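You operate a simulated robot arm through the tools that you are given. There is no shell and no other tool. Be economical: measure what you need, move in short steps, check, and stop when the job is done.

You are at the controls of a simulated two-armed robot. One attempt, no reset.

Task
Count the yoghurt pots on the top of the packing bench, then put as many of the tea cartons from the top of the packing bench on the long shelf under the packing bench. Put one of the tubs from the top of the packing bench on the right shelf under the workbench. Put the jar that says "B4" from the top of the packing bench on the tote shelf under the packing bench and the jar that says "D5" on the middle of the drawer bench. Put the red crushed carton from the top of the packing bench on the tote shelf under the packing bench. Do these in any order. Set down upright: tea carton, jar, crushed carton.

It is judged by the outcome, as a careful person would: the job done as asked, and still so three seconds after it is handed in. It fails if anything else is knocked over, pushed out of place, dropped, spilled or broken.

Robot
Two 6-joint arms with two-finger grippers on one trunk, on a base that drives. Base frame: it is fixed to the floor where the robot stands at the start and does not move with it; the origin is under the middle of the robot, x ahead of it, y to its left, z up; the surface under the hand at the start is at about z = 0.86. Lengths are in m, angles in degrees, forces in N, time in s.
The left shoulder is at the start at [0.07, 0.148, 1.428], the right one opposite. With the tool pointing down near the work surface each hand reaches from about 0.38 to 0.66 m from the robot's upright axis, wherever it stands, measured 20 degrees to its own side. Places, roughly: crushed carton [0.5, 1, 1]; jar [0.5, 0.5, 1]; long shelf under the packing bench [0.7, 0.8, 0.3]; middle of the drawer bench [-1.7, 0, 0.8]; right shelf under the workbench [0.7, -3.2, 0.2]; tea carton [0.75, 0.5, 1]; tote shelf under the packing bench [0.7, -0.3, 0.3]; tub [0.75, 0, 1]; yoghurt pot [0.5, 0, 1]. Payload 2.45 kg a hand.
Tool frame (each hand has its own): the origin (TCP) lies between the finger pads and is the grasp point; the fingertips stand 0.03 m ahead of it; z points along the fingers, y is the line along which they close. The gripper opens to 0.106 m. The gripper's body begins 0.079 m behind the TCP.
Orientation is that of the tool frame in the base frame, as a unit quaternion [w, x, y, z]. With the fingers straight down and closing along the base's y, the tool's x points along the base's -x, its y along +y and its z along -z.

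Tools
- The arms move only by the tool arm_command. It takes "left_steps", "right_steps" or both (then of equal length, played together; a hand with none holds still); each is a list that holds one entry, the list of rows, each a list of 6 numbers: the shift along the tool's x, y, z in m, then the turn, a rotation vector about the tool's x, y, z in degrees. In form: [[[dx, dy, dz, rx, ry, rz], ...]]. A call has 1 to 12 rows; each row is the pose to reach, as a shift and turn from the pose commanded when the call began, along the tool's axes at that moment. "left_grip" and "right_grip" are, for a hand that has rows, the closure, from 0 (fully open) to 1 (shut), set as the call begins (left out, the last holds). Rows are played at 5 a second. More than 0.05 m and 8.6 degrees between two rows, or a gripper value outside its range, and nothing of the call is played. Where a pose cannot be reached the arm comes as near as it can. A force on the tool above 40 N (or 10 N above the force at the start of the call, whichever is more), or a blocked arm, ends the call early, and 0.2 s more pass. The fingers move at their own pace (about 0.072 m/s each) and stop on an object; they squeeze with about 43 N. The grip force told is the motor's: it shows also when the fingers shut on nothing. Time passes only in rows, and 0.2 s behind the last, so rows that repeat a pose let the fingers close. The reply holds the time, the measured pose of the TCP, the force on the tool along the base axes, the opening and the grip force, in the units named above and with some noise, with the torque about the TCP (base axes, N m) and any sound that the robot's microphone picked up.
- Cameras (640 x 400 px; columns grow to the right, rows downward): "scene" is now at [0.1267, 0.0128, 1.649]; the picture's right is [0.18, -0.98, 0.00], its down [-0.79, -0.14, -0.60] and it looks along [0.59, 0.11, -0.80] (base axes); focal length 257 px, centre (320, 200). "left" rides on the left gripper at [0.076, 0.002, -0.106] in its tool frame; the picture's right is [-0.02, 1.00, 0.00], its down [-0.78, -0.02, -0.62] and it looks along [-0.62, -0.01, 0.78] (tool axes); focal length 247 px, centre (320, 200). "right" rides on the right gripper at [0.076, -0.002, -0.106] in its tool frame; the picture's right is [0.02, 1.00, 0.00], its down [-0.78, 0.02, -0.62] and it looks along [-0.62, 0.01, 0.78] (tool axes); focal length 247 px, centre (320, 200). There is no depth. A picture from a camera that has moved, and an enlarged one, comes with that camera's place and axes in the base frame and with its lens. The place of the scene camera against the robot may be out by one fixed shift of up to 0.025 m in any direction.
- get_image(camera): a new picture of that camera. No time passes.
- lift_body(by): slides the trunk up (or, below 0, down) by that many m; the arms and the scene camera ride with it, the base frame stays. It gives what a move gives, with no picture.
- drive_base(legs): drives the robot by 1 to 6 legs, each [ahead, left, turn to the left] in m, m and degrees, along the robot's own axes; the way and the turn of a leg run together, so that a leg with both is an arc; at most 1.5 m and 180 degrees a leg. The arms and the cameras ride along, it lands a little off, and it stops where it bumps. It gives what a move gives.
- turn_head(pan, tilt): turns the head with the scene camera to pan (to the left, within 86 degrees either way) and tilt (down, from -29 to 69), counted from straight ahead of the robot. It gives what a move gives.
- close_up(camera, box): a new picture of the part [left, top, right, bottom] of that camera's present view, enlarged. No time passes.
- sign_off(): hands the job in; it is judged then, once.

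Work in short steps. Places have to be worked out from the pictures, the camera data and where the tool is seen: move nearer, look again, correct. Check each grasp and each placing, and mend what went wrong. You have 186 turns and 174 pictures in all, those below and enlarged ones among them. Open the grippers and draw the arms clear of the work before you hand the job in, unless the task says otherwise; then end with one line.

The tools are called after "Request:" as a command line: name --argument value ..., lists and objects as JSON in quotes. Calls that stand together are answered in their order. arm_command: Moves the arms, as the interface text tells. Its arguments: {"type":"object","properties":{"left_steps":{"type":"array"},"left_grip":{"type":"number"},"right_steps":{"type":"array"},"right_grip":{"type":"number"}},"required":[]} The other tools are called the same way: lift_body (by) slides the trunk up or down; drive_base (legs) drives the base; turn_head (pan, tilt) turns the head that bears the scene camera; get_image (camera) takes a picture; close_up (camera, box) takes an enlarged picture of a part of a camera's view; sign_off () hands the job in.

At the start:

```text
time: 0.0
left_tool_pos: [0.4545, 0.3157, 1.0666]
left_tcp_rot: [0.002, 0.0, 1.0, -0.002]
left_ft_force: [-0.4, -0.1, -0.9]
left_moment: [-0.01, -0.01, 0.01]
left_opening: 0.1061
left_grasp_force: 0.0
right_tool_pos: [0.589, -0.1388, 1.1223]
right_tcp_rot: [0.001, 0.0, 1.0, 0.0]
right_ft_force: [0.2, -0.8, -0.2]
right_moment: [-0.03, -0.04, 0.03]
right_opening: 0.1058
right_grasp_force: 0.0
trunk travel left (down, up): [-0.901, 0.039]
robot x, y, heading: [-0.0007, -0.0014, 0.2]
head pan, tilt: [10.4, 53.0]
```

scene: 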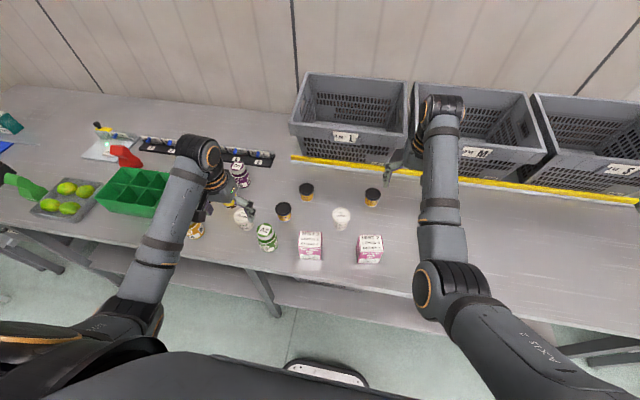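
right: 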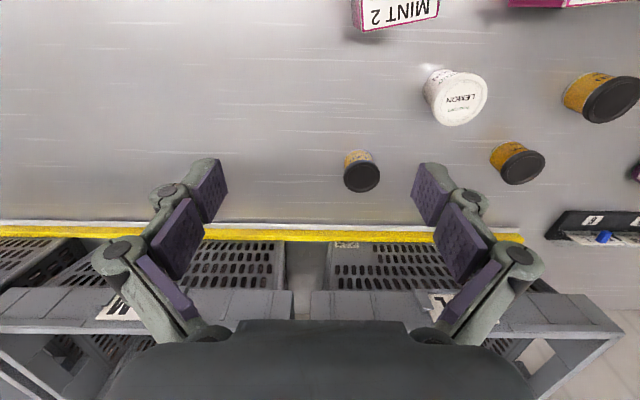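
left: 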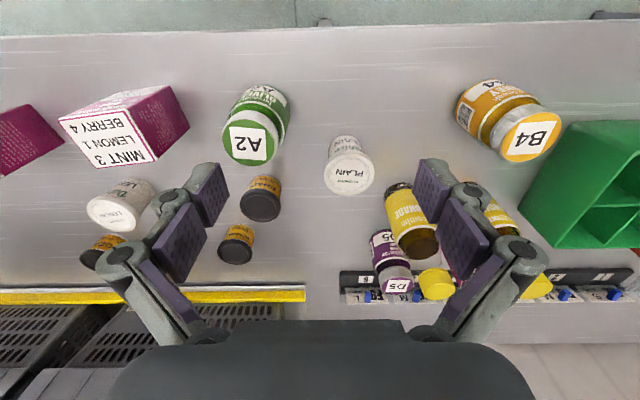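

I'll look more closely at the bench to identify the objects.

Request:
close_up --camera "left" --box '[0, 60, 320, 280]'

Request:
close_up --camera "left" --box '[320, 60, 640, 310]'

Request:
close_up --camera "right" --box '[320, 0, 640, 200]'

Request:
close_up --camera "scene" --box '[0, 90, 200, 260]'

```text
1.82 times, centred on (160, 170) of left
camera zoom: at [0.3768, 0.318, 1.1735], right [0.02, 1.0, 0.0], down [0.78, -0.02, 0.63], along [0.63, -0.02, -0.78], focal length 449 px, centre (611, 254)
```

zoom: 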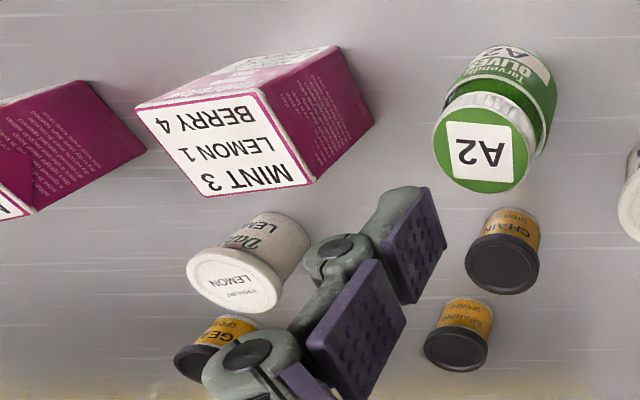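

```text
1.60 times, centred on (480, 185) of left
camera zoom: at [0.3768, 0.318, 1.1735], right [0.02, 1.0, 0.0], down [0.78, -0.02, 0.63], along [0.63, -0.02, -0.78], focal length 395 px, centre (64, 224)
```

zoom: 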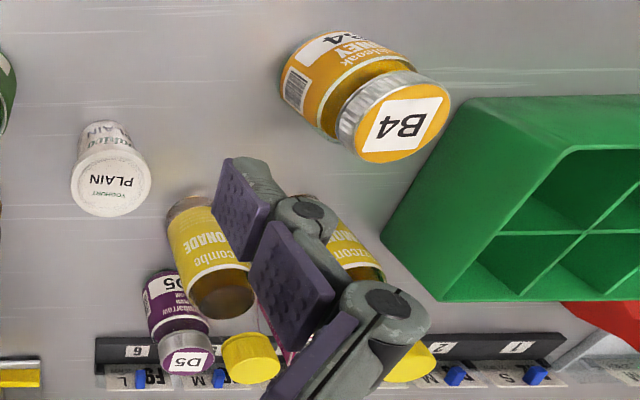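

```text
2.00 times, centred on (480, 100) of right
camera zoom: at [0.512, -0.1412, 1.2278], right [-0.02, 1.0, 0.0], down [0.78, 0.02, 0.62], along [0.62, 0.01, -0.78], focal length 494 px, centre (0, 400)
```

zoom: 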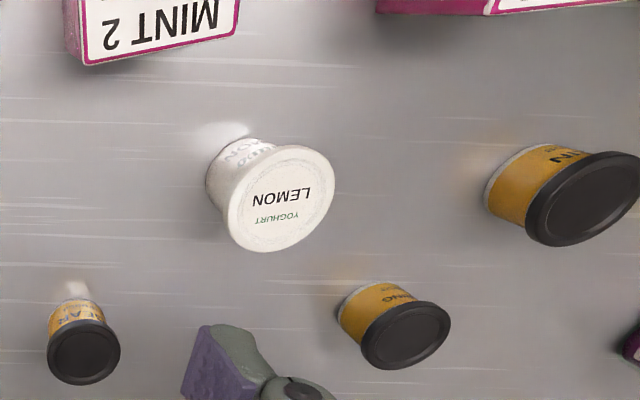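

```text
2.35 times, centred on (100, 175) of scene
camera zoom: at [0.1267, 0.0128, 1.649], right [0.18, -0.98, 0.0], down [-0.79, -0.14, -0.6], along [0.59, 0.11, -0.8], focal length 604 px, centre (838, 259)
```

zoom: 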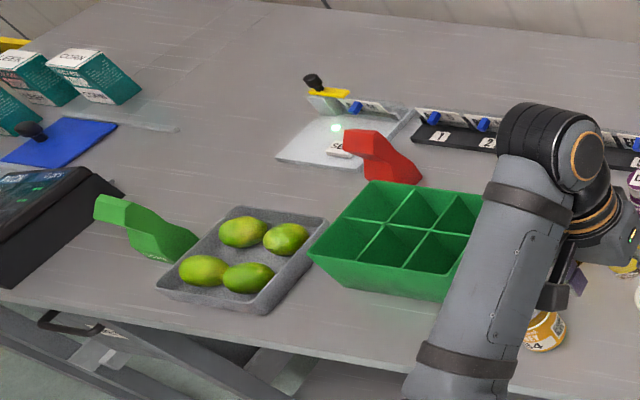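

Next I look to the left and right along the bench to see everything, including the parts hidden by the arms.

Request:
turn_head --pan 60 --tilt 35

Request:
get_image --camera "scene"

Request:
turn_head --pan -60 --tilt 35

Request:
get_image --camera "scene"

```text
time: 1.2
left_tool_pos: [0.454, 0.3153, 1.0668]
left_tcp_rot: [0.003, 0.0, 1.0, -0.001]
left_ft_force: [0.4, 0.2, 0.3]
left_moment: [-0.04, -0.01, 0.01]
left_opening: 0.1061
left_grasp_force: 0.0
right_tool_pos: [0.5878, -0.1381, 1.1215]
right_tcp_rot: [0.001, 0.0, 1.0, 0.0]
right_ft_force: [0.4, 0.9, -0.2]
right_moment: [0.01, 0.02, 0.02]
right_opening: 0.106
right_grasp_force: 0.0
trunk travel left (down, up): [-0.901, 0.039]
robot x, y, heading: [0.0001, 0.0028, 0.0]
head pan, tilt: [60.0, 35.0]
```

```text
166 pictures are left
camera scene: at [0.0979, 0.0757, 1.6747], right [0.87, -0.5, 0.0], down [-0.29, -0.5, -0.82], along [0.41, 0.71, -0.57], focal length 257 px, centre (320, 200)
```

scene: 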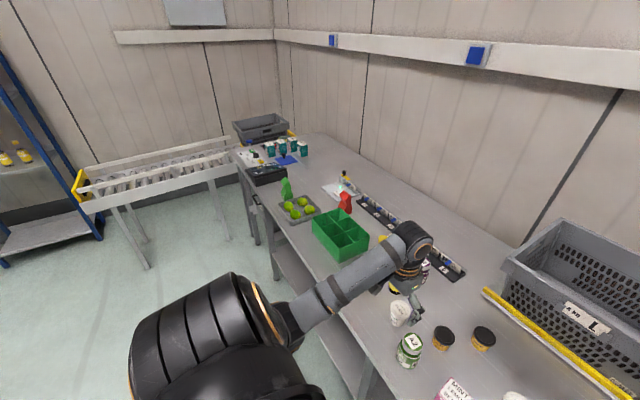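

```text
time: 3.2
left_tool_pos: [0.4523, 0.3149, 1.0664]
left_tcp_rot: [0.003, 0.0, 1.0, -0.002]
left_ft_force: [0.1, -0.3, 0.2]
left_moment: [-0.02, 0.0, 0.03]
left_opening: 0.1058
left_grasp_force: 0.1
right_tool_pos: [0.5879, -0.1375, 1.1203]
right_tcp_rot: [0.001, 0.001, 1.0, 0.0]
right_ft_force: [0.1, -0.7, 0.4]
right_moment: [0.0, -0.01, 0.01]
right_opening: 0.106
right_grasp_force: 0.0
trunk travel left (down, up): [-0.901, 0.039]
robot x, y, heading: [-0.0012, 0.0014, 0.2]
head pan, tilt: [-60.0, 35.0]
```

```text
165 pictures are left
camera scene: at [0.0978, -0.0767, 1.6747], right [-0.87, -0.5, 0.0], down [-0.29, 0.5, -0.82], along [0.41, -0.71, -0.57], focal length 257 px, centre (320, 200)
```

scene: 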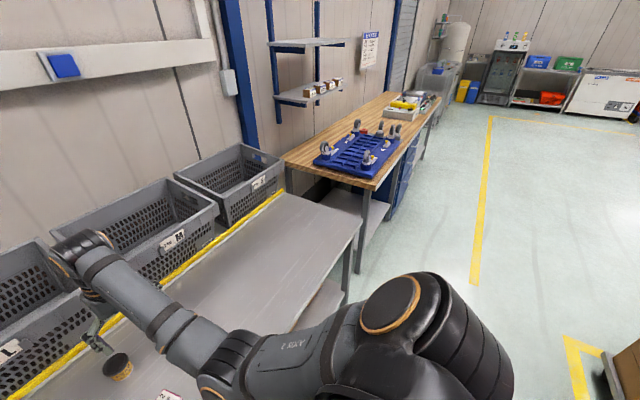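

I look at the centre of the bench, the floor shelves and the far-left bench.

Request:
turn_head --pan 25 --tilt 45

Request:
close_up --camera "scene" --box '[220, 120, 480, 282]'

Request:
turn_head --pan 70 --tilt 25

Request:
close_up --camera "scene" --box '[270, 160, 510, 310]'

```text
time: 4.8
left_tool_pos: [0.4539, 0.3157, 1.0679]
left_tcp_rot: [0.004, 0.0, 1.0, -0.001]
left_ft_force: [0.2, -0.3, -0.1]
left_moment: [0.02, -0.01, 0.01]
left_opening: 0.1058
left_grasp_force: 0.1
right_tool_pos: [0.5878, -0.1381, 1.1226]
right_tcp_rot: [0.0, -0.001, 1.0, -0.001]
right_ft_force: [-0.3, -0.3, 0.1]
right_moment: [0.0, -0.01, -0.02]
right_opening: 0.1061
right_grasp_force: 0.1
trunk travel left (down, up): [-0.901, 0.039]
robot x, y, heading: [0.0019, 0.0001, -0.0]
head pan, tilt: [25.0, 45.0]
```

```text
2.46 times, centred on (350, 201) of scene
camera zoom: at [0.1275, 0.0338, 1.6599], right [0.42, -0.91, 0.0], down [-0.64, -0.3, -0.71], along [0.64, 0.3, -0.71], focal length 632 px, centre (246, 198)
```

zoom: 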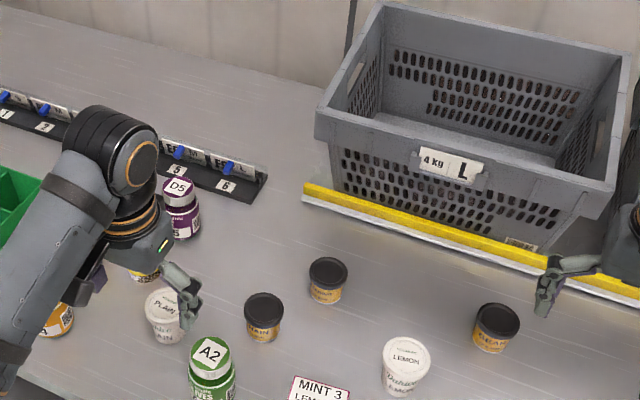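

```text
time: 5.9
left_tool_pos: [0.4543, 0.3156, 1.0667]
left_tcp_rot: [0.002, -0.001, 1.0, -0.002]
left_ft_force: [-0.1, -1.0, -1.1]
left_moment: [0.01, 0.02, 0.06]
left_opening: 0.1062
left_grasp_force: 0.1
right_tool_pos: [0.5884, -0.1376, 1.1211]
right_tcp_rot: [0.001, 0.0, 1.0, 0.0]
right_ft_force: [0.1, 0.1, 0.2]
right_moment: [-0.02, 0.01, 0.02]
right_opening: 0.1062
right_grasp_force: 0.1
trunk travel left (down, up): [-0.901, 0.039]
robot x, y, heading: [-0.0003, 0.0004, 0.1]
head pan, tilt: [70.0, 25.0]
```

```text
2.67 times, centred on (390, 235) of scene
camera zoom: at [0.0854, 0.086, 1.6904], right [0.94, -0.34, 0.0], down [-0.15, -0.4, -0.91], along [0.31, 0.85, -0.42], focal length 684 px, centre (133, 107)
```

zoom: 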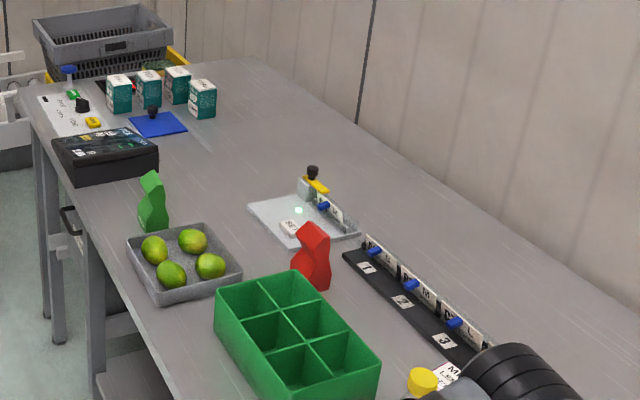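

A third pink carton seems hidden behind the left arm near the yellow bottles. I back the robot away to see the whole bench and the shelves beneath.

Request:
drive_base --legs '[[-0.5, 0, 0], [0, 0.5, 0]]'

Request:
turn_head --pan 0 --tilt 40

Request:
get_image --camera "scene"

Request:
get_image --camera "left"

```text
time: 11.4
left_tool_pos: [-0.0503, 0.8162, 1.067]
left_tcp_rot: [0.002, -0.002, 1.0, -0.002]
left_ft_force: [-0.6, -1.0, 0.0]
left_moment: [-0.01, 0.04, -0.01]
left_opening: 0.1062
left_grasp_force: 0.0
right_tool_pos: [0.0863, 0.3631, 1.1213]
right_tcp_rot: [0.001, -0.002, 1.0, 0.0]
right_ft_force: [-0.5, 0.0, -0.8]
right_moment: [0.01, 0.0, 0.04]
right_opening: 0.1061
right_grasp_force: 0.1
trunk travel left (down, up): [-0.901, 0.039]
robot x, y, heading: [-0.5034, 0.4999, 0.3]
head pan, tilt: [70.0, 25.0]
```

```text
time: 12.8
left_tool_pos: [-0.0508, 0.8183, 1.0686]
left_tcp_rot: [0.002, -0.002, 1.0, -0.002]
left_ft_force: [0.6, -0.2, 0.0]
left_moment: [0.05, -0.04, 0.02]
left_opening: 0.1058
left_grasp_force: 0.0
right_tool_pos: [0.0859, 0.364, 1.1217]
right_tcp_rot: [0.001, -0.001, 1.0, -0.001]
right_ft_force: [-0.6, 0.2, -0.4]
right_moment: [-0.03, 0.02, 0.0]
right_opening: 0.1058
right_grasp_force: 0.0
trunk travel left (down, up): [-0.901, 0.039]
robot x, y, heading: [-0.5036, 0.4956, 0.0]
head pan, tilt: [0.0, 40.0]
```

```text
162 pictures are left
camera scene: at [-0.3639, 0.5007, 1.6672], right [0.0, -1.0, 0.0], down [-0.64, 0.0, -0.77], along [0.77, 0.0, -0.64], focal length 257 px, centre (320, 200)
```

scene: 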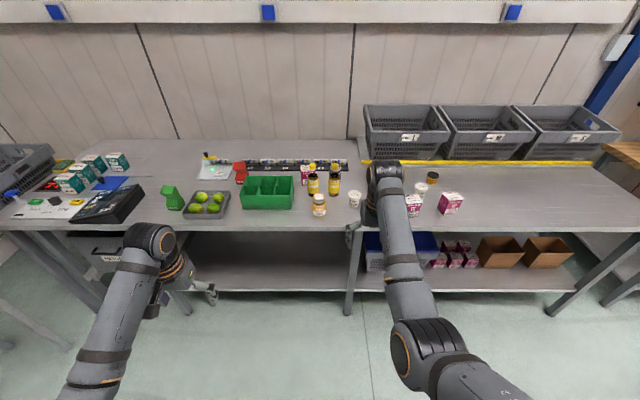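

```text
161 pictures are left
camera left: at [-0.127, 0.8199, 1.1734], right [0.02, 1.0, 0.0], down [0.78, -0.01, 0.63], along [0.63, -0.01, -0.78], focal length 247 px, centre (320, 200)
```

left: 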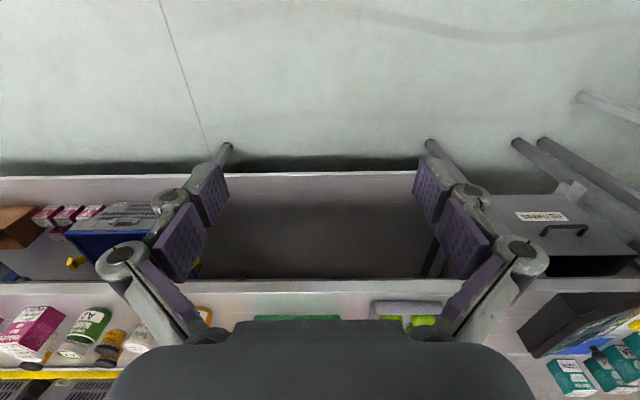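

I zoom into the bench items and the shelf below.

Request:
close_up --camera "scene" --box '[150, 140, 390, 290]'

Request:
close_up --camera "scene" --box '[340, 150, 600, 310]'

Request:
close_up --camera "scene" --box '[0, 140, 240, 290]'

```text
2.67 times, centred on (270, 215) of scene
camera zoom: at [-0.3639, 0.5007, 1.6672], right [0.0, -1.0, 0.0], down [-0.64, 0.0, -0.77], along [0.77, 0.0, -0.64], focal length 684 px, centre (453, 160)
```

zoom: 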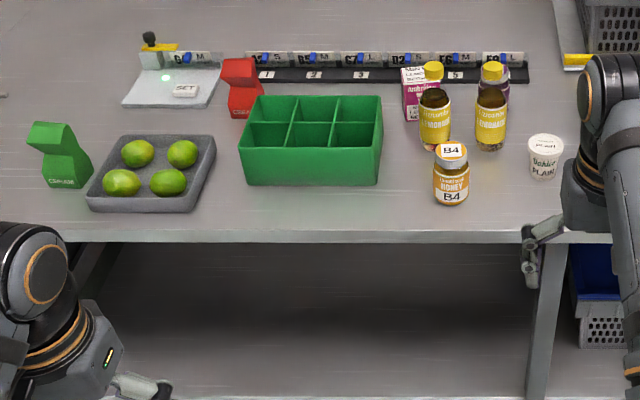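

```text
2.46 times, centred on (470, 230) of scene
camera zoom: at [-0.3639, 0.5007, 1.6672], right [0.0, -1.0, 0.0], down [-0.64, 0.0, -0.77], along [0.77, 0.0, -0.64], focal length 632 px, centre (-49, 126)
```

zoom: 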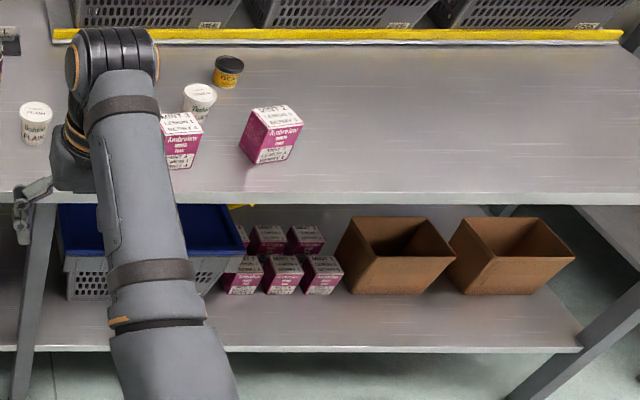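

```text
2.67 times, centred on (120, 215) of scene
camera zoom: at [-0.3639, 0.5007, 1.6672], right [0.0, -1.0, 0.0], down [-0.64, 0.0, -0.77], along [0.77, 0.0, -0.64], focal length 684 px, centre (853, 160)
```

zoom: 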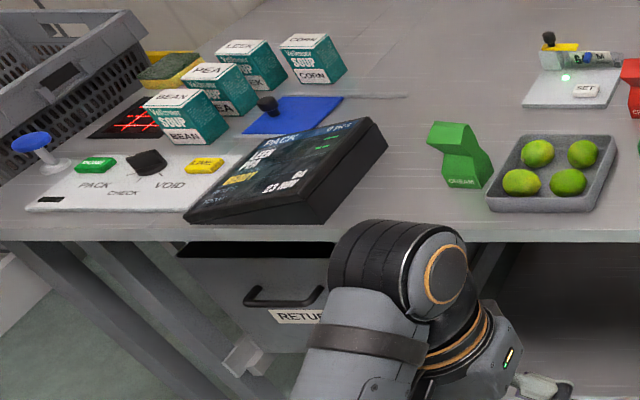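

Two yoghurt pots so far (LEMON, PLAIN). The pink "Ambridge" boxes are the tea cartons. I tilt both hands 45° forward, clear of the bench, so the same pose can later reach under it.

Request:
arm_command --left_steps '[[[0, -0.02, 0, 0, -8, 0], [0, -0.04, 0, 0, -16, 0], [0, -0.06, 0, 0, -24, 0], [0, -0.08, 0, 0, -32, 0], [0, -0.1, 0, 0, -40, 0], [0, -0.1, 0, 0, -45, 0], [0, -0.1, 0, 0, -45, 0]]]' --right_steps '[[[0, 0, 0, 0, -8, 0], [0, 0, 0, 0, -16, 0], [0, 0, 0, 0, -24, 0], [0, 0, 0, 0, -32, 0], [0, 0, 0, 0, -40, 0], [0, 0, 0, 0, -45, 0], [0, 0, 0, 0, -45, 0]]]'

Request:
drive_base --legs '[[0, -0.5, 0]]'

Request:
get_image --camera "scene"

```text
time: 13.9
left_tool_pos: [-0.0512, 0.7248, 1.069]
left_tcp_rot: [0.313, -0.003, 0.95, 0.0]
left_ft_force: [-0.3, -0.8, 0.3]
left_moment: [-0.02, -0.06, -0.01]
left_opening: 0.1059
left_grasp_force: 0.1
right_tool_pos: [0.1369, 0.3189, 1.2249]
right_tcp_rot: [0.405, 0.001, 0.913, -0.05]
right_ft_force: [-0.6, -0.8, 0.2]
right_moment: [0.0, -0.02, 0.02]
right_opening: 0.1059
right_grasp_force: 0.2
trunk travel left (down, up): [-0.901, 0.039]
robot x, y, heading: [-0.503, 0.5019, 0.0]
head pan, tilt: [0.0, 40.0]
stopped in row 5 (right hand): the arm was blocked; the commanded pose is now the measured one
```

```text
time: 16.9
left_tool_pos: [-0.0487, 0.2254, 1.0675]
left_tcp_rot: [0.313, -0.001, 0.95, -0.002]
left_ft_force: [1.1, -0.3, -0.7]
left_moment: [0.01, -0.02, 0.02]
left_opening: 0.106
left_grasp_force: 0.1
right_tool_pos: [0.1396, -0.1827, 1.2231]
right_tcp_rot: [0.402, 0.0, 0.914, -0.052]
right_ft_force: [-0.5, -0.1, -0.4]
right_moment: [-0.03, 0.0, 0.03]
right_opening: 0.1063
right_grasp_force: 0.0
trunk travel left (down, up): [-0.901, 0.039]
robot x, y, heading: [-0.4993, -0.0035, -0.1]
head pan, tilt: [0.0, 40.0]
```

```text
157 pictures are left
camera scene: at [-0.3624, -0.0015, 1.6671], right [0.0, -1.0, 0.0], down [-0.64, 0.0, -0.77], along [0.77, 0.0, -0.64], focal length 257 px, centre (320, 200)
```

scene: 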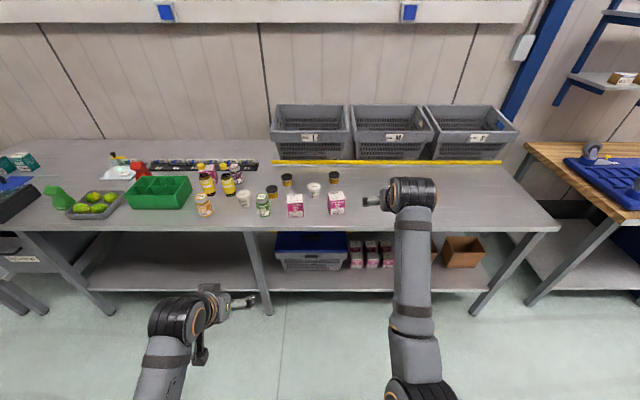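

I zoom in to check pots and cartons from this viewpoint.

Request:
close_up --camera "scene" --box '[180, 140, 380, 265]'

Request:
close_up --camera "scene" --box '[120, 220, 480, 400]'

```text
3.20 times, centred on (280, 202) of scene
camera zoom: at [-0.3624, -0.0015, 1.6671], right [0.0, -1.0, 0.0], down [-0.64, 0.0, -0.77], along [0.77, 0.0, -0.64], focal length 821 px, centre (448, 192)
```

zoom: 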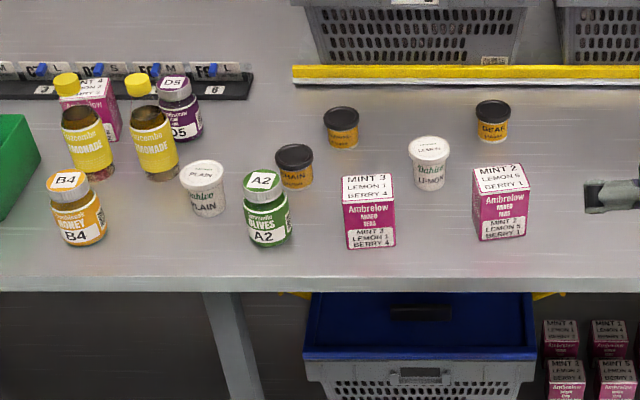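

```text
1.78 times, centred on (300, 310) of scene
camera zoom: at [-0.3624, -0.0015, 1.6671], right [0.0, -1.0, 0.0], down [-0.64, 0.0, -0.77], along [0.77, 0.0, -0.64], focal length 456 px, centre (356, 4)
```

zoom: 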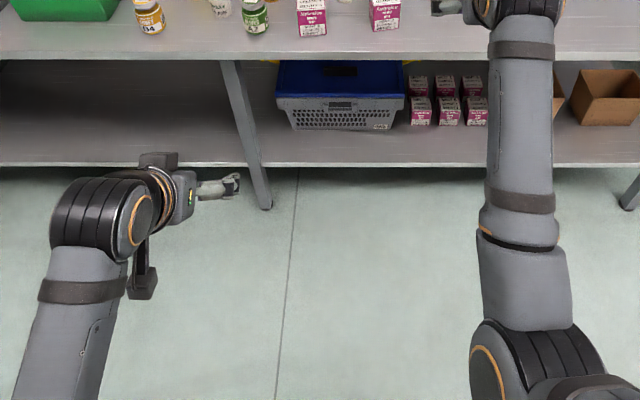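

Count: 2 yoghurt pots → move 2 tea cartons (MINT 3 and MINT 2 at the front). I bring the right hand back to a comfortable tilted pose near the robot and see whether it obeys.

Request:
arm_command --right_steps '[[[0.045, 0, -0.004, 0, 0, 0], [0.09, 0.005, -0.008, 0, 0, 0], [0.135, 0.01, -0.012, 0, 0, 0], [0.175, 0.015, -0.016, 0, 0, 0], [0.218, 0.02, -0.019, 0, 0, 0], [0.218, 0.02, -0.019, 0, 0, 0]]]' --left_steps '[[[0, 0, 0, 0, -4, 0], [0, 0, 0, 0, -8, 0], [0, 0, 0, 0, -8, 0], [0, 0, 0, 0, -8, 0], [0, 0, 0, 0, -8, 0], [0, 0, 0, 0, -8, 0]]]'

Request:
get_image --camera "scene"

```text
time: 17.5
left_tool_pos: [-0.0487, 0.2238, 1.0678]
left_tcp_rot: [0.373, -0.002, 0.928, -0.001]
left_ft_force: [0.4, -0.2, -0.4]
left_moment: [0.0, 0.02, -0.03]
left_opening: 0.1061
left_grasp_force: 0.1
right_tool_pos: [0.1245, -0.2188, 1.2941]
right_tcp_rot: [0.508, -0.003, 0.855, -0.105]
right_ft_force: [-0.1, -0.5, -0.1]
right_moment: [-0.01, -0.02, -0.01]
right_opening: 0.106
right_grasp_force: 0.1
trunk travel left (down, up): [-0.901, 0.039]
robot x, y, heading: [-0.4986, -0.0066, -0.2]
head pan, tilt: [0.0, 40.0]
stopped in row 3 (right hand): the arm was blocked; the commanded pose is now the measured one
```

```text
154 pictures are left
camera scene: at [-0.3643, -0.0024, 1.6674], right [0.0, -1.0, 0.0], down [-0.64, 0.0, -0.77], along [0.77, 0.0, -0.64], focal length 257 px, centre (320, 200)
```

scene: 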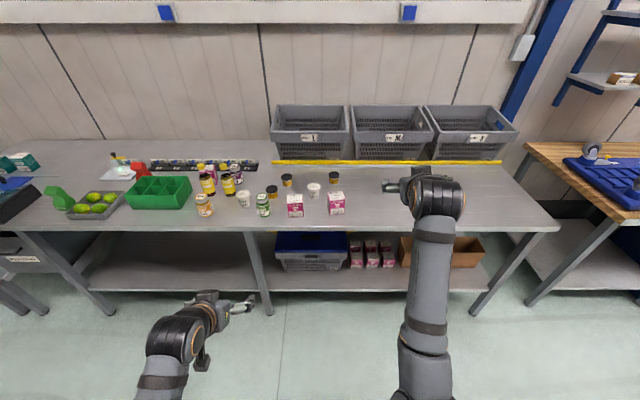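

The right arm drifts the wrong way, as if near a singularity. I untilt it slowly to recover a normal posture.

Request:
arm_command --right_steps '[[[0, 0, 0, 0, 8, 0], [0, 0, 0, 0, 16, 0], [0, 0, 0, 0, 24, 0], [0, 0, 0, 0, 32, 0], [0, 0, 0, 0, 40, 0], [0, 0, 0, 0, 40, 0]]]'

Request:
get_image --camera "right"

```text
time: 18.9
left_tool_pos: [-0.0488, 0.2225, 1.0668]
left_tcp_rot: [0.372, -0.001, 0.928, -0.002]
left_ft_force: [-0.1, 0.6, 0.5]
left_moment: [-0.01, 0.0, 0.02]
left_opening: 0.1062
left_grasp_force: 0.2
right_tool_pos: [0.1386, -0.216, 1.2832]
right_tcp_rot: [0.183, 0.033, 0.978, -0.098]
right_ft_force: [0.7, -0.3, 0.0]
right_moment: [0.0, 0.04, -0.01]
right_opening: 0.106
right_grasp_force: 0.1
right hand out of reach, approached as far as the arm can: row 5, 6
trunk travel left (down, up): [-0.901, 0.039]
robot x, y, heading: [-0.5002, -0.0062, -0.1]
head pan, tilt: [0.0, 40.0]
```

```text
153 pictures are left
camera right: at [0.0288, -0.1956, 1.3531], right [0.08, 0.98, -0.19], down [0.51, 0.12, 0.85], along [0.86, -0.16, -0.49], focal length 247 px, centre (320, 200)
```

right: 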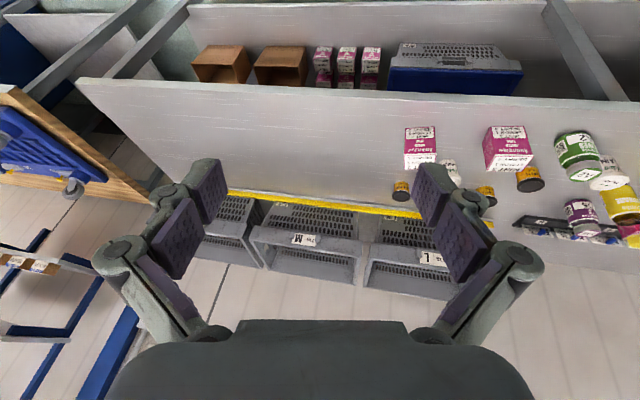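

Now it's simply overextended; I pull it back and down toward the robot.

Request:
arm_command --right_steps '[[[0.04, 0.01, 0.02, 0, 0, 0], [0.08, 0.02, 0.04, 0, 0, 0], [0.12, 0.03, 0.06, 0, 0, 0], [0.16, 0.04, 0.08, 0, 0, 0], [0.2, 0.05, 0.105, 0, 0, 0], [0.2, 0.05, 0.105, 0, 0, 0]]]'

```text
time: 20.0
left_tool_pos: [-0.0486, 0.2229, 1.0683]
left_tcp_rot: [0.372, -0.002, 0.928, -0.001]
left_ft_force: [-0.5, 0.2, 0.3]
left_moment: [0.01, -0.04, -0.02]
left_opening: 0.1062
left_grasp_force: 0.0
right_tool_pos: [0.0727, -0.2439, 1.2461]
right_tcp_rot: [0.298, 0.057, 0.939, -0.163]
right_ft_force: [0.1, -0.3, 0.1]
right_moment: [-0.03, -0.01, 0.03]
right_opening: 0.106
right_grasp_force: 0.1
right hand out of reach, approached as far as the arm can: row 5
trunk travel left (down, up): [-0.901, 0.039]
robot x, y, heading: [-0.5016, -0.0062, -0.1]
head pan, tilt: [0.0, 40.0]
stopped in row 5 (right hand): the arm was blocked; the commanded pose is now the measured one
```

I look at the right arm's posture directly.

Request:
turn_head --pan -20 --tilt 62

Request:
get_image --camera "scene"

```text
time: 20.9
left_tool_pos: [-0.0485, 0.2234, 1.0665]
left_tcp_rot: [0.373, -0.002, 0.928, -0.001]
left_ft_force: [-0.3, 0.1, -0.5]
left_moment: [0.01, 0.0, -0.01]
left_opening: 0.1061
left_grasp_force: 0.1
right_tool_pos: [0.0712, -0.2425, 1.246]
right_tcp_rot: [0.298, 0.056, 0.939, -0.163]
right_ft_force: [0.2, 0.0, 0.1]
right_moment: [-0.01, -0.01, 0.04]
right_opening: 0.1061
right_grasp_force: 0.0
trunk travel left (down, up): [-0.901, 0.039]
robot x, y, heading: [-0.5003, 0.0, 0.1]
head pan, tilt: [-20.0, 62.0]
```

```text
152 pictures are left
camera scene: at [-0.3869, -0.0248, 1.6382], right [-0.34, -0.94, 0.0], down [-0.83, 0.3, -0.47], along [0.44, -0.16, -0.88], focal length 257 px, centre (320, 200)
```

scene: 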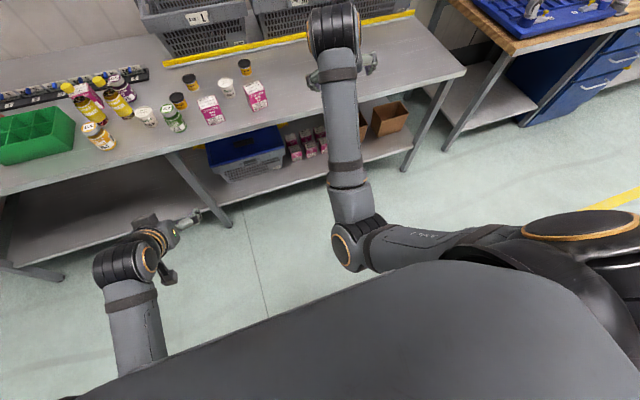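

The right elbow sits inward by the chest. I straighten the roll and swing the hand outward (to the right) to free the elbow.

Request:
arm_command --right_steps '[[[0, -0.02, 0, -5, 0, 0], [0, -0.04, 0, -10, 0, 0], [0, -0.06, 0, -15, 0, 0], [0, -0.08, 0, -20, 0, 0], [0.02, -0.1, 0, -20, 0, 0], [0.04, -0.1, 0, -20, 0, 0], [0.04, -0.1, 0, -20, 0, 0]]]'

Request:
get_image --camera "scene"

```text
time: 22.5
left_tool_pos: [-0.0465, 0.2232, 1.0676]
left_tcp_rot: [0.373, -0.002, 0.928, -0.001]
left_ft_force: [-0.1, 0.8, -0.8]
left_moment: [0.02, -0.02, 0.02]
left_opening: 0.1056
left_grasp_force: 0.1
right_tool_pos: [0.0178, -0.3349, 1.2487]
right_tcp_rot: [0.302, 0.004, 0.953, 0.005]
right_ft_force: [0.2, 0.4, 0.2]
right_moment: [0.0, -0.02, -0.01]
right_opening: 0.1059
right_grasp_force: 0.1
trunk travel left (down, up): [-0.901, 0.039]
robot x, y, heading: [-0.5036, -0.002, 0.1]
head pan, tilt: [-20.0, 62.0]
```

```text
151 pictures are left
camera scene: at [-0.3857, -0.0246, 1.638], right [-0.34, -0.94, 0.0], down [-0.83, 0.3, -0.47], along [0.44, -0.16, -0.88], focal length 257 px, centre (320, 200)
```

scene: 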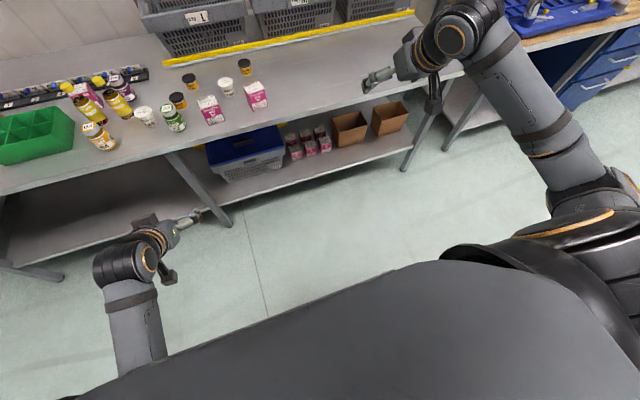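

The right arm is now in a posture mirroring the left. I bring it down to a matching pose.

Request:
arm_command --right_steps '[[[0.029, 0.026, 0.017, 0, -2, 0], [0.057, 0.052, 0.033, 0, -4, 0], [0.086, 0.078, 0.05, 0, -6, 0], [0.114, 0.1, 0.066, 0, -8, 0], [0.143, 0.12, 0.083, 0, -9, 0], [0.143, 0.12, 0.083, 0, -9, 0]]]'

Request:
get_image --camera "scene"

```text
time: 23.9
left_tool_pos: [-0.0475, 0.2223, 1.0678]
left_tcp_rot: [0.371, -0.001, 0.928, 0.0]
left_ft_force: [0.7, 0.2, 0.6]
left_moment: [0.02, 0.02, 0.02]
left_opening: 0.1059
left_grasp_force: 0.0
right_tool_pos: [-0.0511, -0.2152, 1.0995]
right_tcp_rot: [0.377, 0.003, 0.926, 0.005]
right_ft_force: [0.3, 0.6, -0.5]
right_moment: [-0.01, 0.0, 0.01]
right_opening: 0.1059
right_grasp_force: 0.0
trunk travel left (down, up): [-0.901, 0.039]
robot x, y, heading: [-0.504, -0.0033, 0.3]
head pan, tilt: [-20.0, 62.0]
```

```text
150 pictures are left
camera scene: at [-0.3862, -0.0267, 1.6381], right [-0.34, -0.94, 0.0], down [-0.83, 0.3, -0.47], along [0.44, -0.16, -0.88], focal length 257 px, centre (320, 200)
```

scene: 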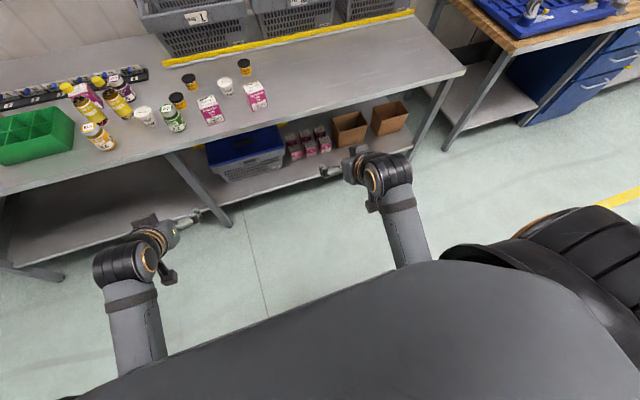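

Both hands are well placed. I drive up to the bench, centred between the two front cartons.

Request:
drive_base --legs '[[0.5, 0.02, -0.2]]'

Request:
turn_head --pan 0 --tilt 60

Request:
get_image --camera "scene"

Request:
get_image --camera "left"

Request:
get_image --camera "right"

```text
time: 26.8
left_tool_pos: [0.4456, 0.2458, 1.0678]
left_tcp_rot: [0.374, -0.002, 0.928, -0.002]
left_ft_force: [0.5, 0.2, 0.8]
left_moment: [-0.01, -0.01, 0.0]
left_opening: 0.1061
left_grasp_force: 0.1
right_tool_pos: [0.4434, -0.1913, 1.1008]
right_tcp_rot: [0.377, 0.002, 0.926, 0.006]
right_ft_force: [-0.3, 0.7, 0.0]
right_moment: [0.01, -0.01, -0.01]
right_opening: 0.1062
right_grasp_force: 0.0
trunk travel left (down, up): [-0.901, 0.039]
robot x, y, heading: [-0.0068, 0.0205, 0.3]
head pan, tilt: [-20.0, 62.0]
```

```text
time: 27.6
left_tool_pos: [0.4457, 0.2472, 1.067]
left_tcp_rot: [0.372, -0.003, 0.928, -0.001]
left_ft_force: [-0.1, 0.3, 0.2]
left_moment: [0.04, 0.01, -0.04]
left_opening: 0.1063
left_grasp_force: 0.0
right_tool_pos: [0.4452, -0.191, 1.1005]
right_tcp_rot: [0.376, 0.003, 0.927, 0.005]
right_ft_force: [0.3, -1.0, 0.2]
right_moment: [0.01, 0.03, -0.01]
right_opening: 0.1059
right_grasp_force: 0.1
trunk travel left (down, up): [-0.901, 0.039]
robot x, y, heading: [-0.008, 0.0187, 0.4]
head pan, tilt: [0.0, 60.0]
```

```text
149 pictures are left
camera scene: at [0.1146, 0.0187, 1.6404], right [0.0, -1.0, 0.0], down [-0.87, 0.0, -0.5], along [0.5, 0.0, -0.87], focal length 257 px, centre (320, 200)
```

scene: 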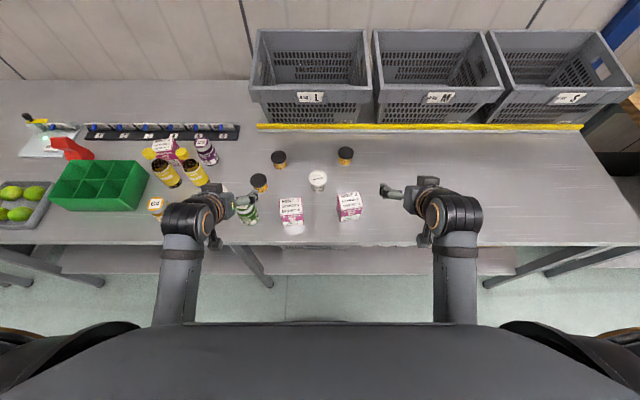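

```text
148 pictures are left
camera left: at [0.3176, 0.247, 1.0917], right [0.01, 1.0, 0.01], down [0.14, -0.01, 0.99], along [0.99, -0.01, -0.14], focal length 247 px, centre (320, 200)
```

left: 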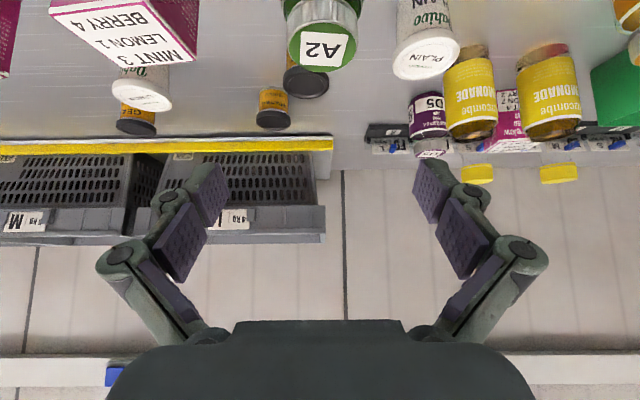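

```text
147 pictures are left
camera right: at [0.3165, -0.1945, 1.1229], right [-0.02, 1.0, 0.0], down [0.13, 0.0, 0.99], along [0.99, 0.01, -0.13], focal length 247 px, centre (320, 200)
```

right: 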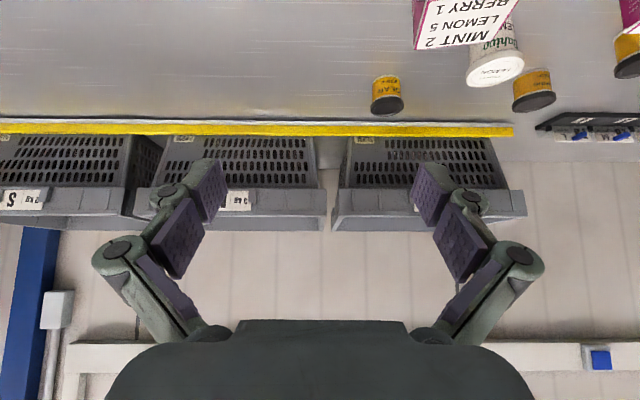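

I enlarge the cartons in the scene view to pin down positions and yaw.

Request:
close_up --camera "scene" --box '[230, 130, 390, 255]'

Request:
close_up --camera "left" --box '[0, 0, 240, 150]'

```text
3.20 times, centred on (310, 192) of scene
camera zoom: at [0.1146, 0.0187, 1.6404], right [0.0, -1.0, 0.0], down [-0.87, 0.0, -0.5], along [0.5, 0.0, -0.87], focal length 821 px, centre (352, 224)
```

zoom: 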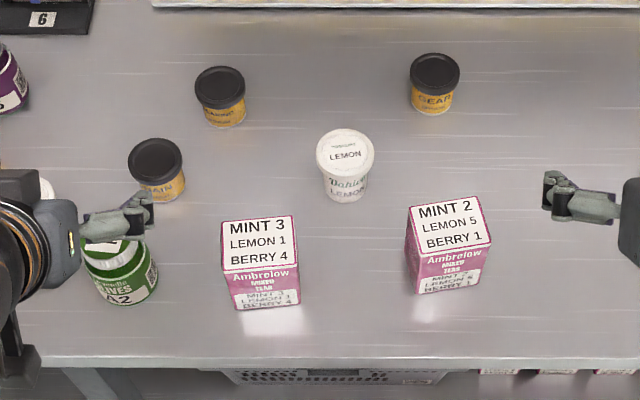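

```text
2.67 times, centred on (120, 75) of left
camera zoom: at [0.3176, 0.247, 1.0917], right [0.01, 1.0, 0.01], down [0.14, -0.01, 0.99], along [0.99, -0.01, -0.14], focal length 659 px, centre (853, 533)
```

zoom: 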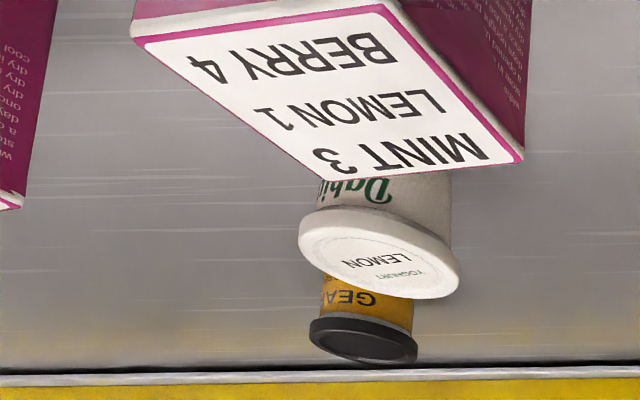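

Carton A (MINT 3) centre ≈ (0.482, 0.108), carton B (MINT 2) ≈ (0.495, −0.077), tops ≈ 0.95, both yawed ≈ 8°. I bring both hands to pre-grasp poses 0.1 m behind along the tool axis.

Request:
arm_command --left_steps '[[[0.021, -0.035, 0.01, -1.4, 0, -1.5], [0.042, -0.07, 0.02, -2.8, 0, -2.9], [0.063, -0.105, 0.03, -4.2, 0, -4.4], [0.084, -0.139, 0.04, -5.6, 0, -5.8], [0.084, -0.139, 0.04, -5.6, 0, -5.8]]]' --right_steps '[[[0.025, 0.0285, 0.0187, -1.4, 0, -1.5], [0.05, 0.057, 0.0373, -2.8, 0, -2.9], [0.075, 0.0855, 0.056, -4.2, 0, -4.4], [0.1004, 0.114, 0.0746, -5.6, 0, -5.8], [0.1004, 0.114, 0.0746, -5.6, 0, -5.8]]]'

Request:
get_image --camera "left"

Request:
get_image --camera "right"

Request:
get_image --camera "scene"

```text
time: 28.3
left_tool_pos: [0.44, 0.2378, 1.0261]
left_tcp_rot: [0.382, 0.048, 0.919, 0.083]
left_ft_force: [0.7, 0.7, 0.1]
left_moment: [0.0, 0.01, 0.02]
left_opening: 0.1059
left_grasp_force: 0.0
left hand out of reach, approached as far as the arm can: row 2, 3
right_tool_pos: [0.4409, -0.1757, 1.0445]
right_tcp_rot: [0.381, -0.105, 0.917, -0.052]
right_ft_force: [-1.1, 0.3, -0.3]
right_moment: [0.01, -0.04, 0.0]
right_opening: 0.1059
right_grasp_force: 0.1
right hand out of reach, approached as far as the arm can: row 3
trunk travel left (down, up): [-0.901, 0.039]
robot x, y, heading: [-0.0053, 0.0189, 0.1]
head pan, tilt: [0.0, 60.0]
stopped in row 3 (left hand): the arm was blocked; the commanded pose is now the measured one
```

```text
144 pictures are left
camera left: at [0.3112, 0.2388, 1.048], right [0.04, 0.98, 0.21], down [0.11, -0.21, 0.97], along [0.99, -0.02, -0.11], focal length 247 px, centre (320, 200)
```

left: 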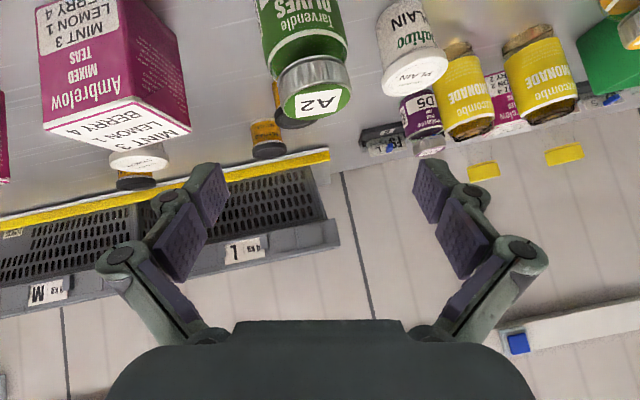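

```text
143 pictures are left
camera right: at [0.3125, -0.1957, 1.0673], right [-0.17, 0.97, -0.19], down [0.1, 0.21, 0.97], along [0.98, 0.14, -0.13], focal length 247 px, centre (320, 200)
```

right: 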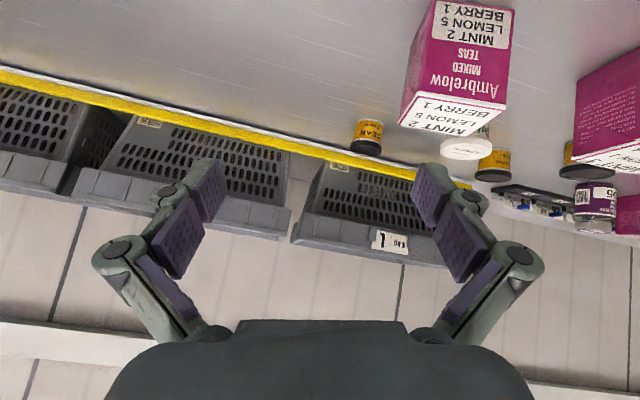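

```text
142 pictures are left
camera scene: at [0.1141, 0.02, 1.6405], right [0.01, -1.0, 0.0], down [-0.87, 0.0, -0.5], along [0.5, 0.0, -0.87], focal length 257 px, centre (320, 200)
```

scene: 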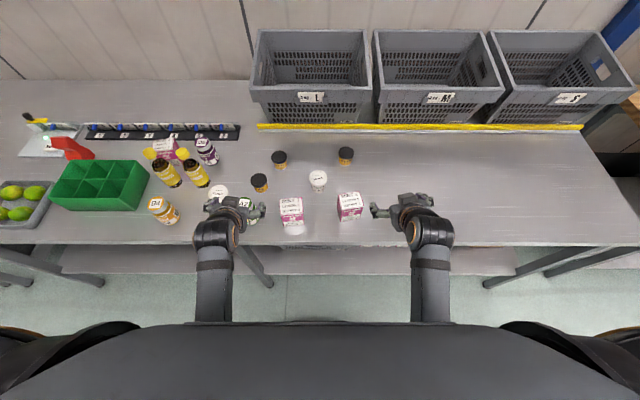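

Tilted hands reach about 0.5–0.8 m, so I'm too close. I back off a little, shift right, and use the left hand on carton A first.

Request:
drive_base --legs '[[-0.13, -0.1, 0]]'

Request:
arm_command --left_steps '[[[-0.015, -0.012, 0.033, 0.4, 0.6, -5], [-0.03, -0.025, 0.067, 0.8, 1.2, -10], [-0.0456, -0.0368, 0.1, 1.2, 1.9, -14.4], [-0.0456, -0.0368, 0.1, 1.2, 1.9, -14.4]]]'

Request:
get_image --camera "left"

```text
time: 29.7
left_tool_pos: [0.3118, 0.1354, 1.0253]
left_tcp_rot: [0.381, 0.048, 0.92, 0.083]
left_ft_force: [0.9, 0.3, -0.1]
left_moment: [0.0, -0.02, 0.01]
left_opening: 0.106
left_grasp_force: 0.1
right_tool_pos: [0.3124, -0.2784, 1.0434]
right_tcp_rot: [0.379, -0.103, 0.918, -0.052]
right_ft_force: [0.3, 0.5, 0.4]
right_moment: [-0.01, 0.01, -0.07]
right_opening: 0.106
right_grasp_force: 0.0
trunk travel left (down, up): [-0.901, 0.039]
robot x, y, heading: [-0.1417, -0.0799, 0.4]
head pan, tilt: [0.0, 60.0]
```

```text
time: 30.7
left_tool_pos: [0.4121, 0.1021, 0.9821]
left_tcp_rot: [0.375, -0.065, 0.924, 0.023]
left_ft_force: [0.0, 0.1, 0.0]
left_moment: [-0.01, 0.04, 0.01]
left_opening: 0.1059
left_grasp_force: 0.0
right_tool_pos: [0.3088, -0.2801, 1.0446]
right_tcp_rot: [0.381, -0.103, 0.918, -0.052]
right_ft_force: [-0.3, 0.2, 0.1]
right_moment: [-0.02, -0.01, 0.03]
right_opening: 0.1061
right_grasp_force: 0.1
trunk travel left (down, up): [-0.901, 0.039]
robot x, y, heading: [-0.1369, -0.082, 0.2]
head pan, tilt: [0.0, 60.0]
```

```text
141 pictures are left
camera left: at [0.2845, 0.0854, 1.0071], right [-0.12, 0.99, 0.01], down [0.13, 0.0, 0.99], along [0.98, 0.12, -0.13], focal length 247 px, centre (320, 200)
```

left: 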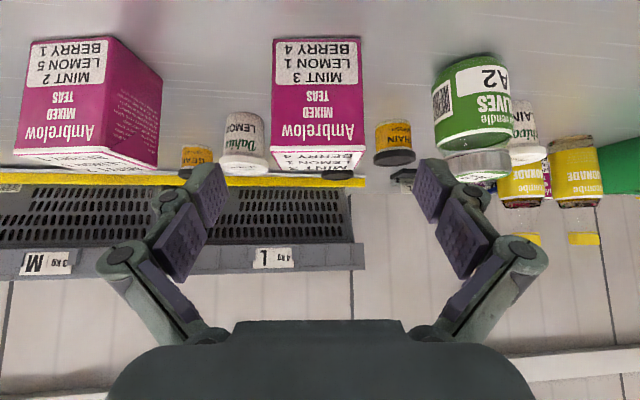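

Carton A is centred and square in the left gripper's view. I advance along the tool axis and close.

Request:
arm_command --left_steps '[[[0, 0, 0.035, 0, 0, 0], [0, 0, 0.07, 0, 0, 0], [0, 0, 0.102, 0, 0, 0], [0, 0, 0.102, 0, 0, 0]]]'

Request:
get_image --camera "left"

Request:
arm_command --left_steps '[[[0, 0, 0, 0, 0, 0], [0, 0, 0, 0, 0, 0], [0, 0, 0, 0, 0, 0], [0, 0, 0, 0, 0, 0], [0, 0, 0, 0, 0, 0]]]' --left_grip 1

Request:
get_image --camera "left"

```text
time: 31.7
left_tool_pos: [0.4829, 0.1141, 0.9105]
left_tcp_rot: [0.374, -0.064, 0.925, 0.026]
left_ft_force: [1.0, -0.9, 0.0]
left_moment: [0.01, 0.04, 0.0]
left_opening: 0.1058
left_grasp_force: 0.1
right_tool_pos: [0.309, -0.2806, 1.0451]
right_tcp_rot: [0.381, -0.103, 0.917, -0.051]
right_ft_force: [-0.1, 0.5, 0.5]
right_moment: [0.03, 0.0, 0.0]
right_opening: 0.1059
right_grasp_force: 0.1
trunk travel left (down, up): [-0.901, 0.039]
robot x, y, heading: [-0.1368, -0.0807, -0.0]
head pan, tilt: [0.0, 60.0]
```

```text
140 pictures are left
camera left: at [0.3543, 0.0974, 0.9333], right [-0.12, 0.99, 0.02], down [0.13, 0.0, 0.99], along [0.98, 0.12, -0.13], focal length 247 px, centre (320, 200)
```

left: 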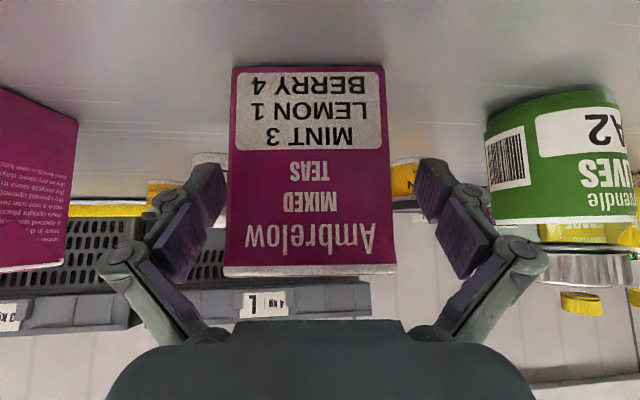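

```text
time: 32.9
left_tool_pos: [0.4822, 0.113, 0.9114]
left_tcp_rot: [0.375, -0.064, 0.925, 0.026]
left_ft_force: [1.7, -0.5, 2.3]
left_moment: [-0.14, -0.1, 0.03]
left_opening: 0.0696
left_grasp_force: 43.4
right_tool_pos: [0.309, -0.2799, 1.0448]
right_tcp_rot: [0.381, -0.103, 0.917, -0.051]
right_ft_force: [0.2, 0.0, 0.4]
right_moment: [0.01, 0.0, -0.01]
right_opening: 0.1056
right_grasp_force: 0.1
trunk travel left (down, up): [-0.901, 0.039]
robot x, y, heading: [-0.1353, -0.0828, 0.4]
head pan, tilt: [0.0, 60.0]
```

```text
139 pictures are left
camera left: at [0.3543, 0.0972, 0.9335], right [-0.12, 0.99, 0.02], down [0.13, 0.0, 0.99], along [0.98, 0.12, -0.13], focal length 247 px, centre (320, 200)
```

left: 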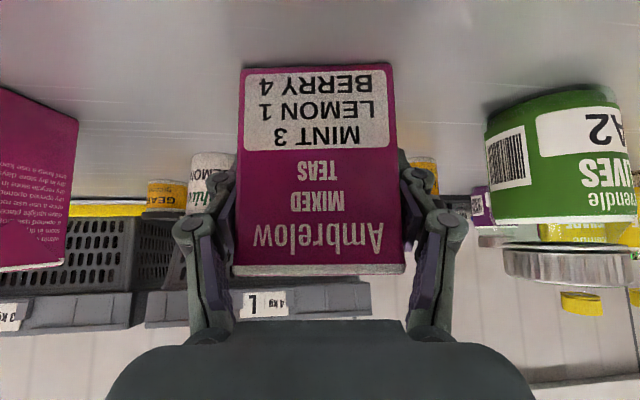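

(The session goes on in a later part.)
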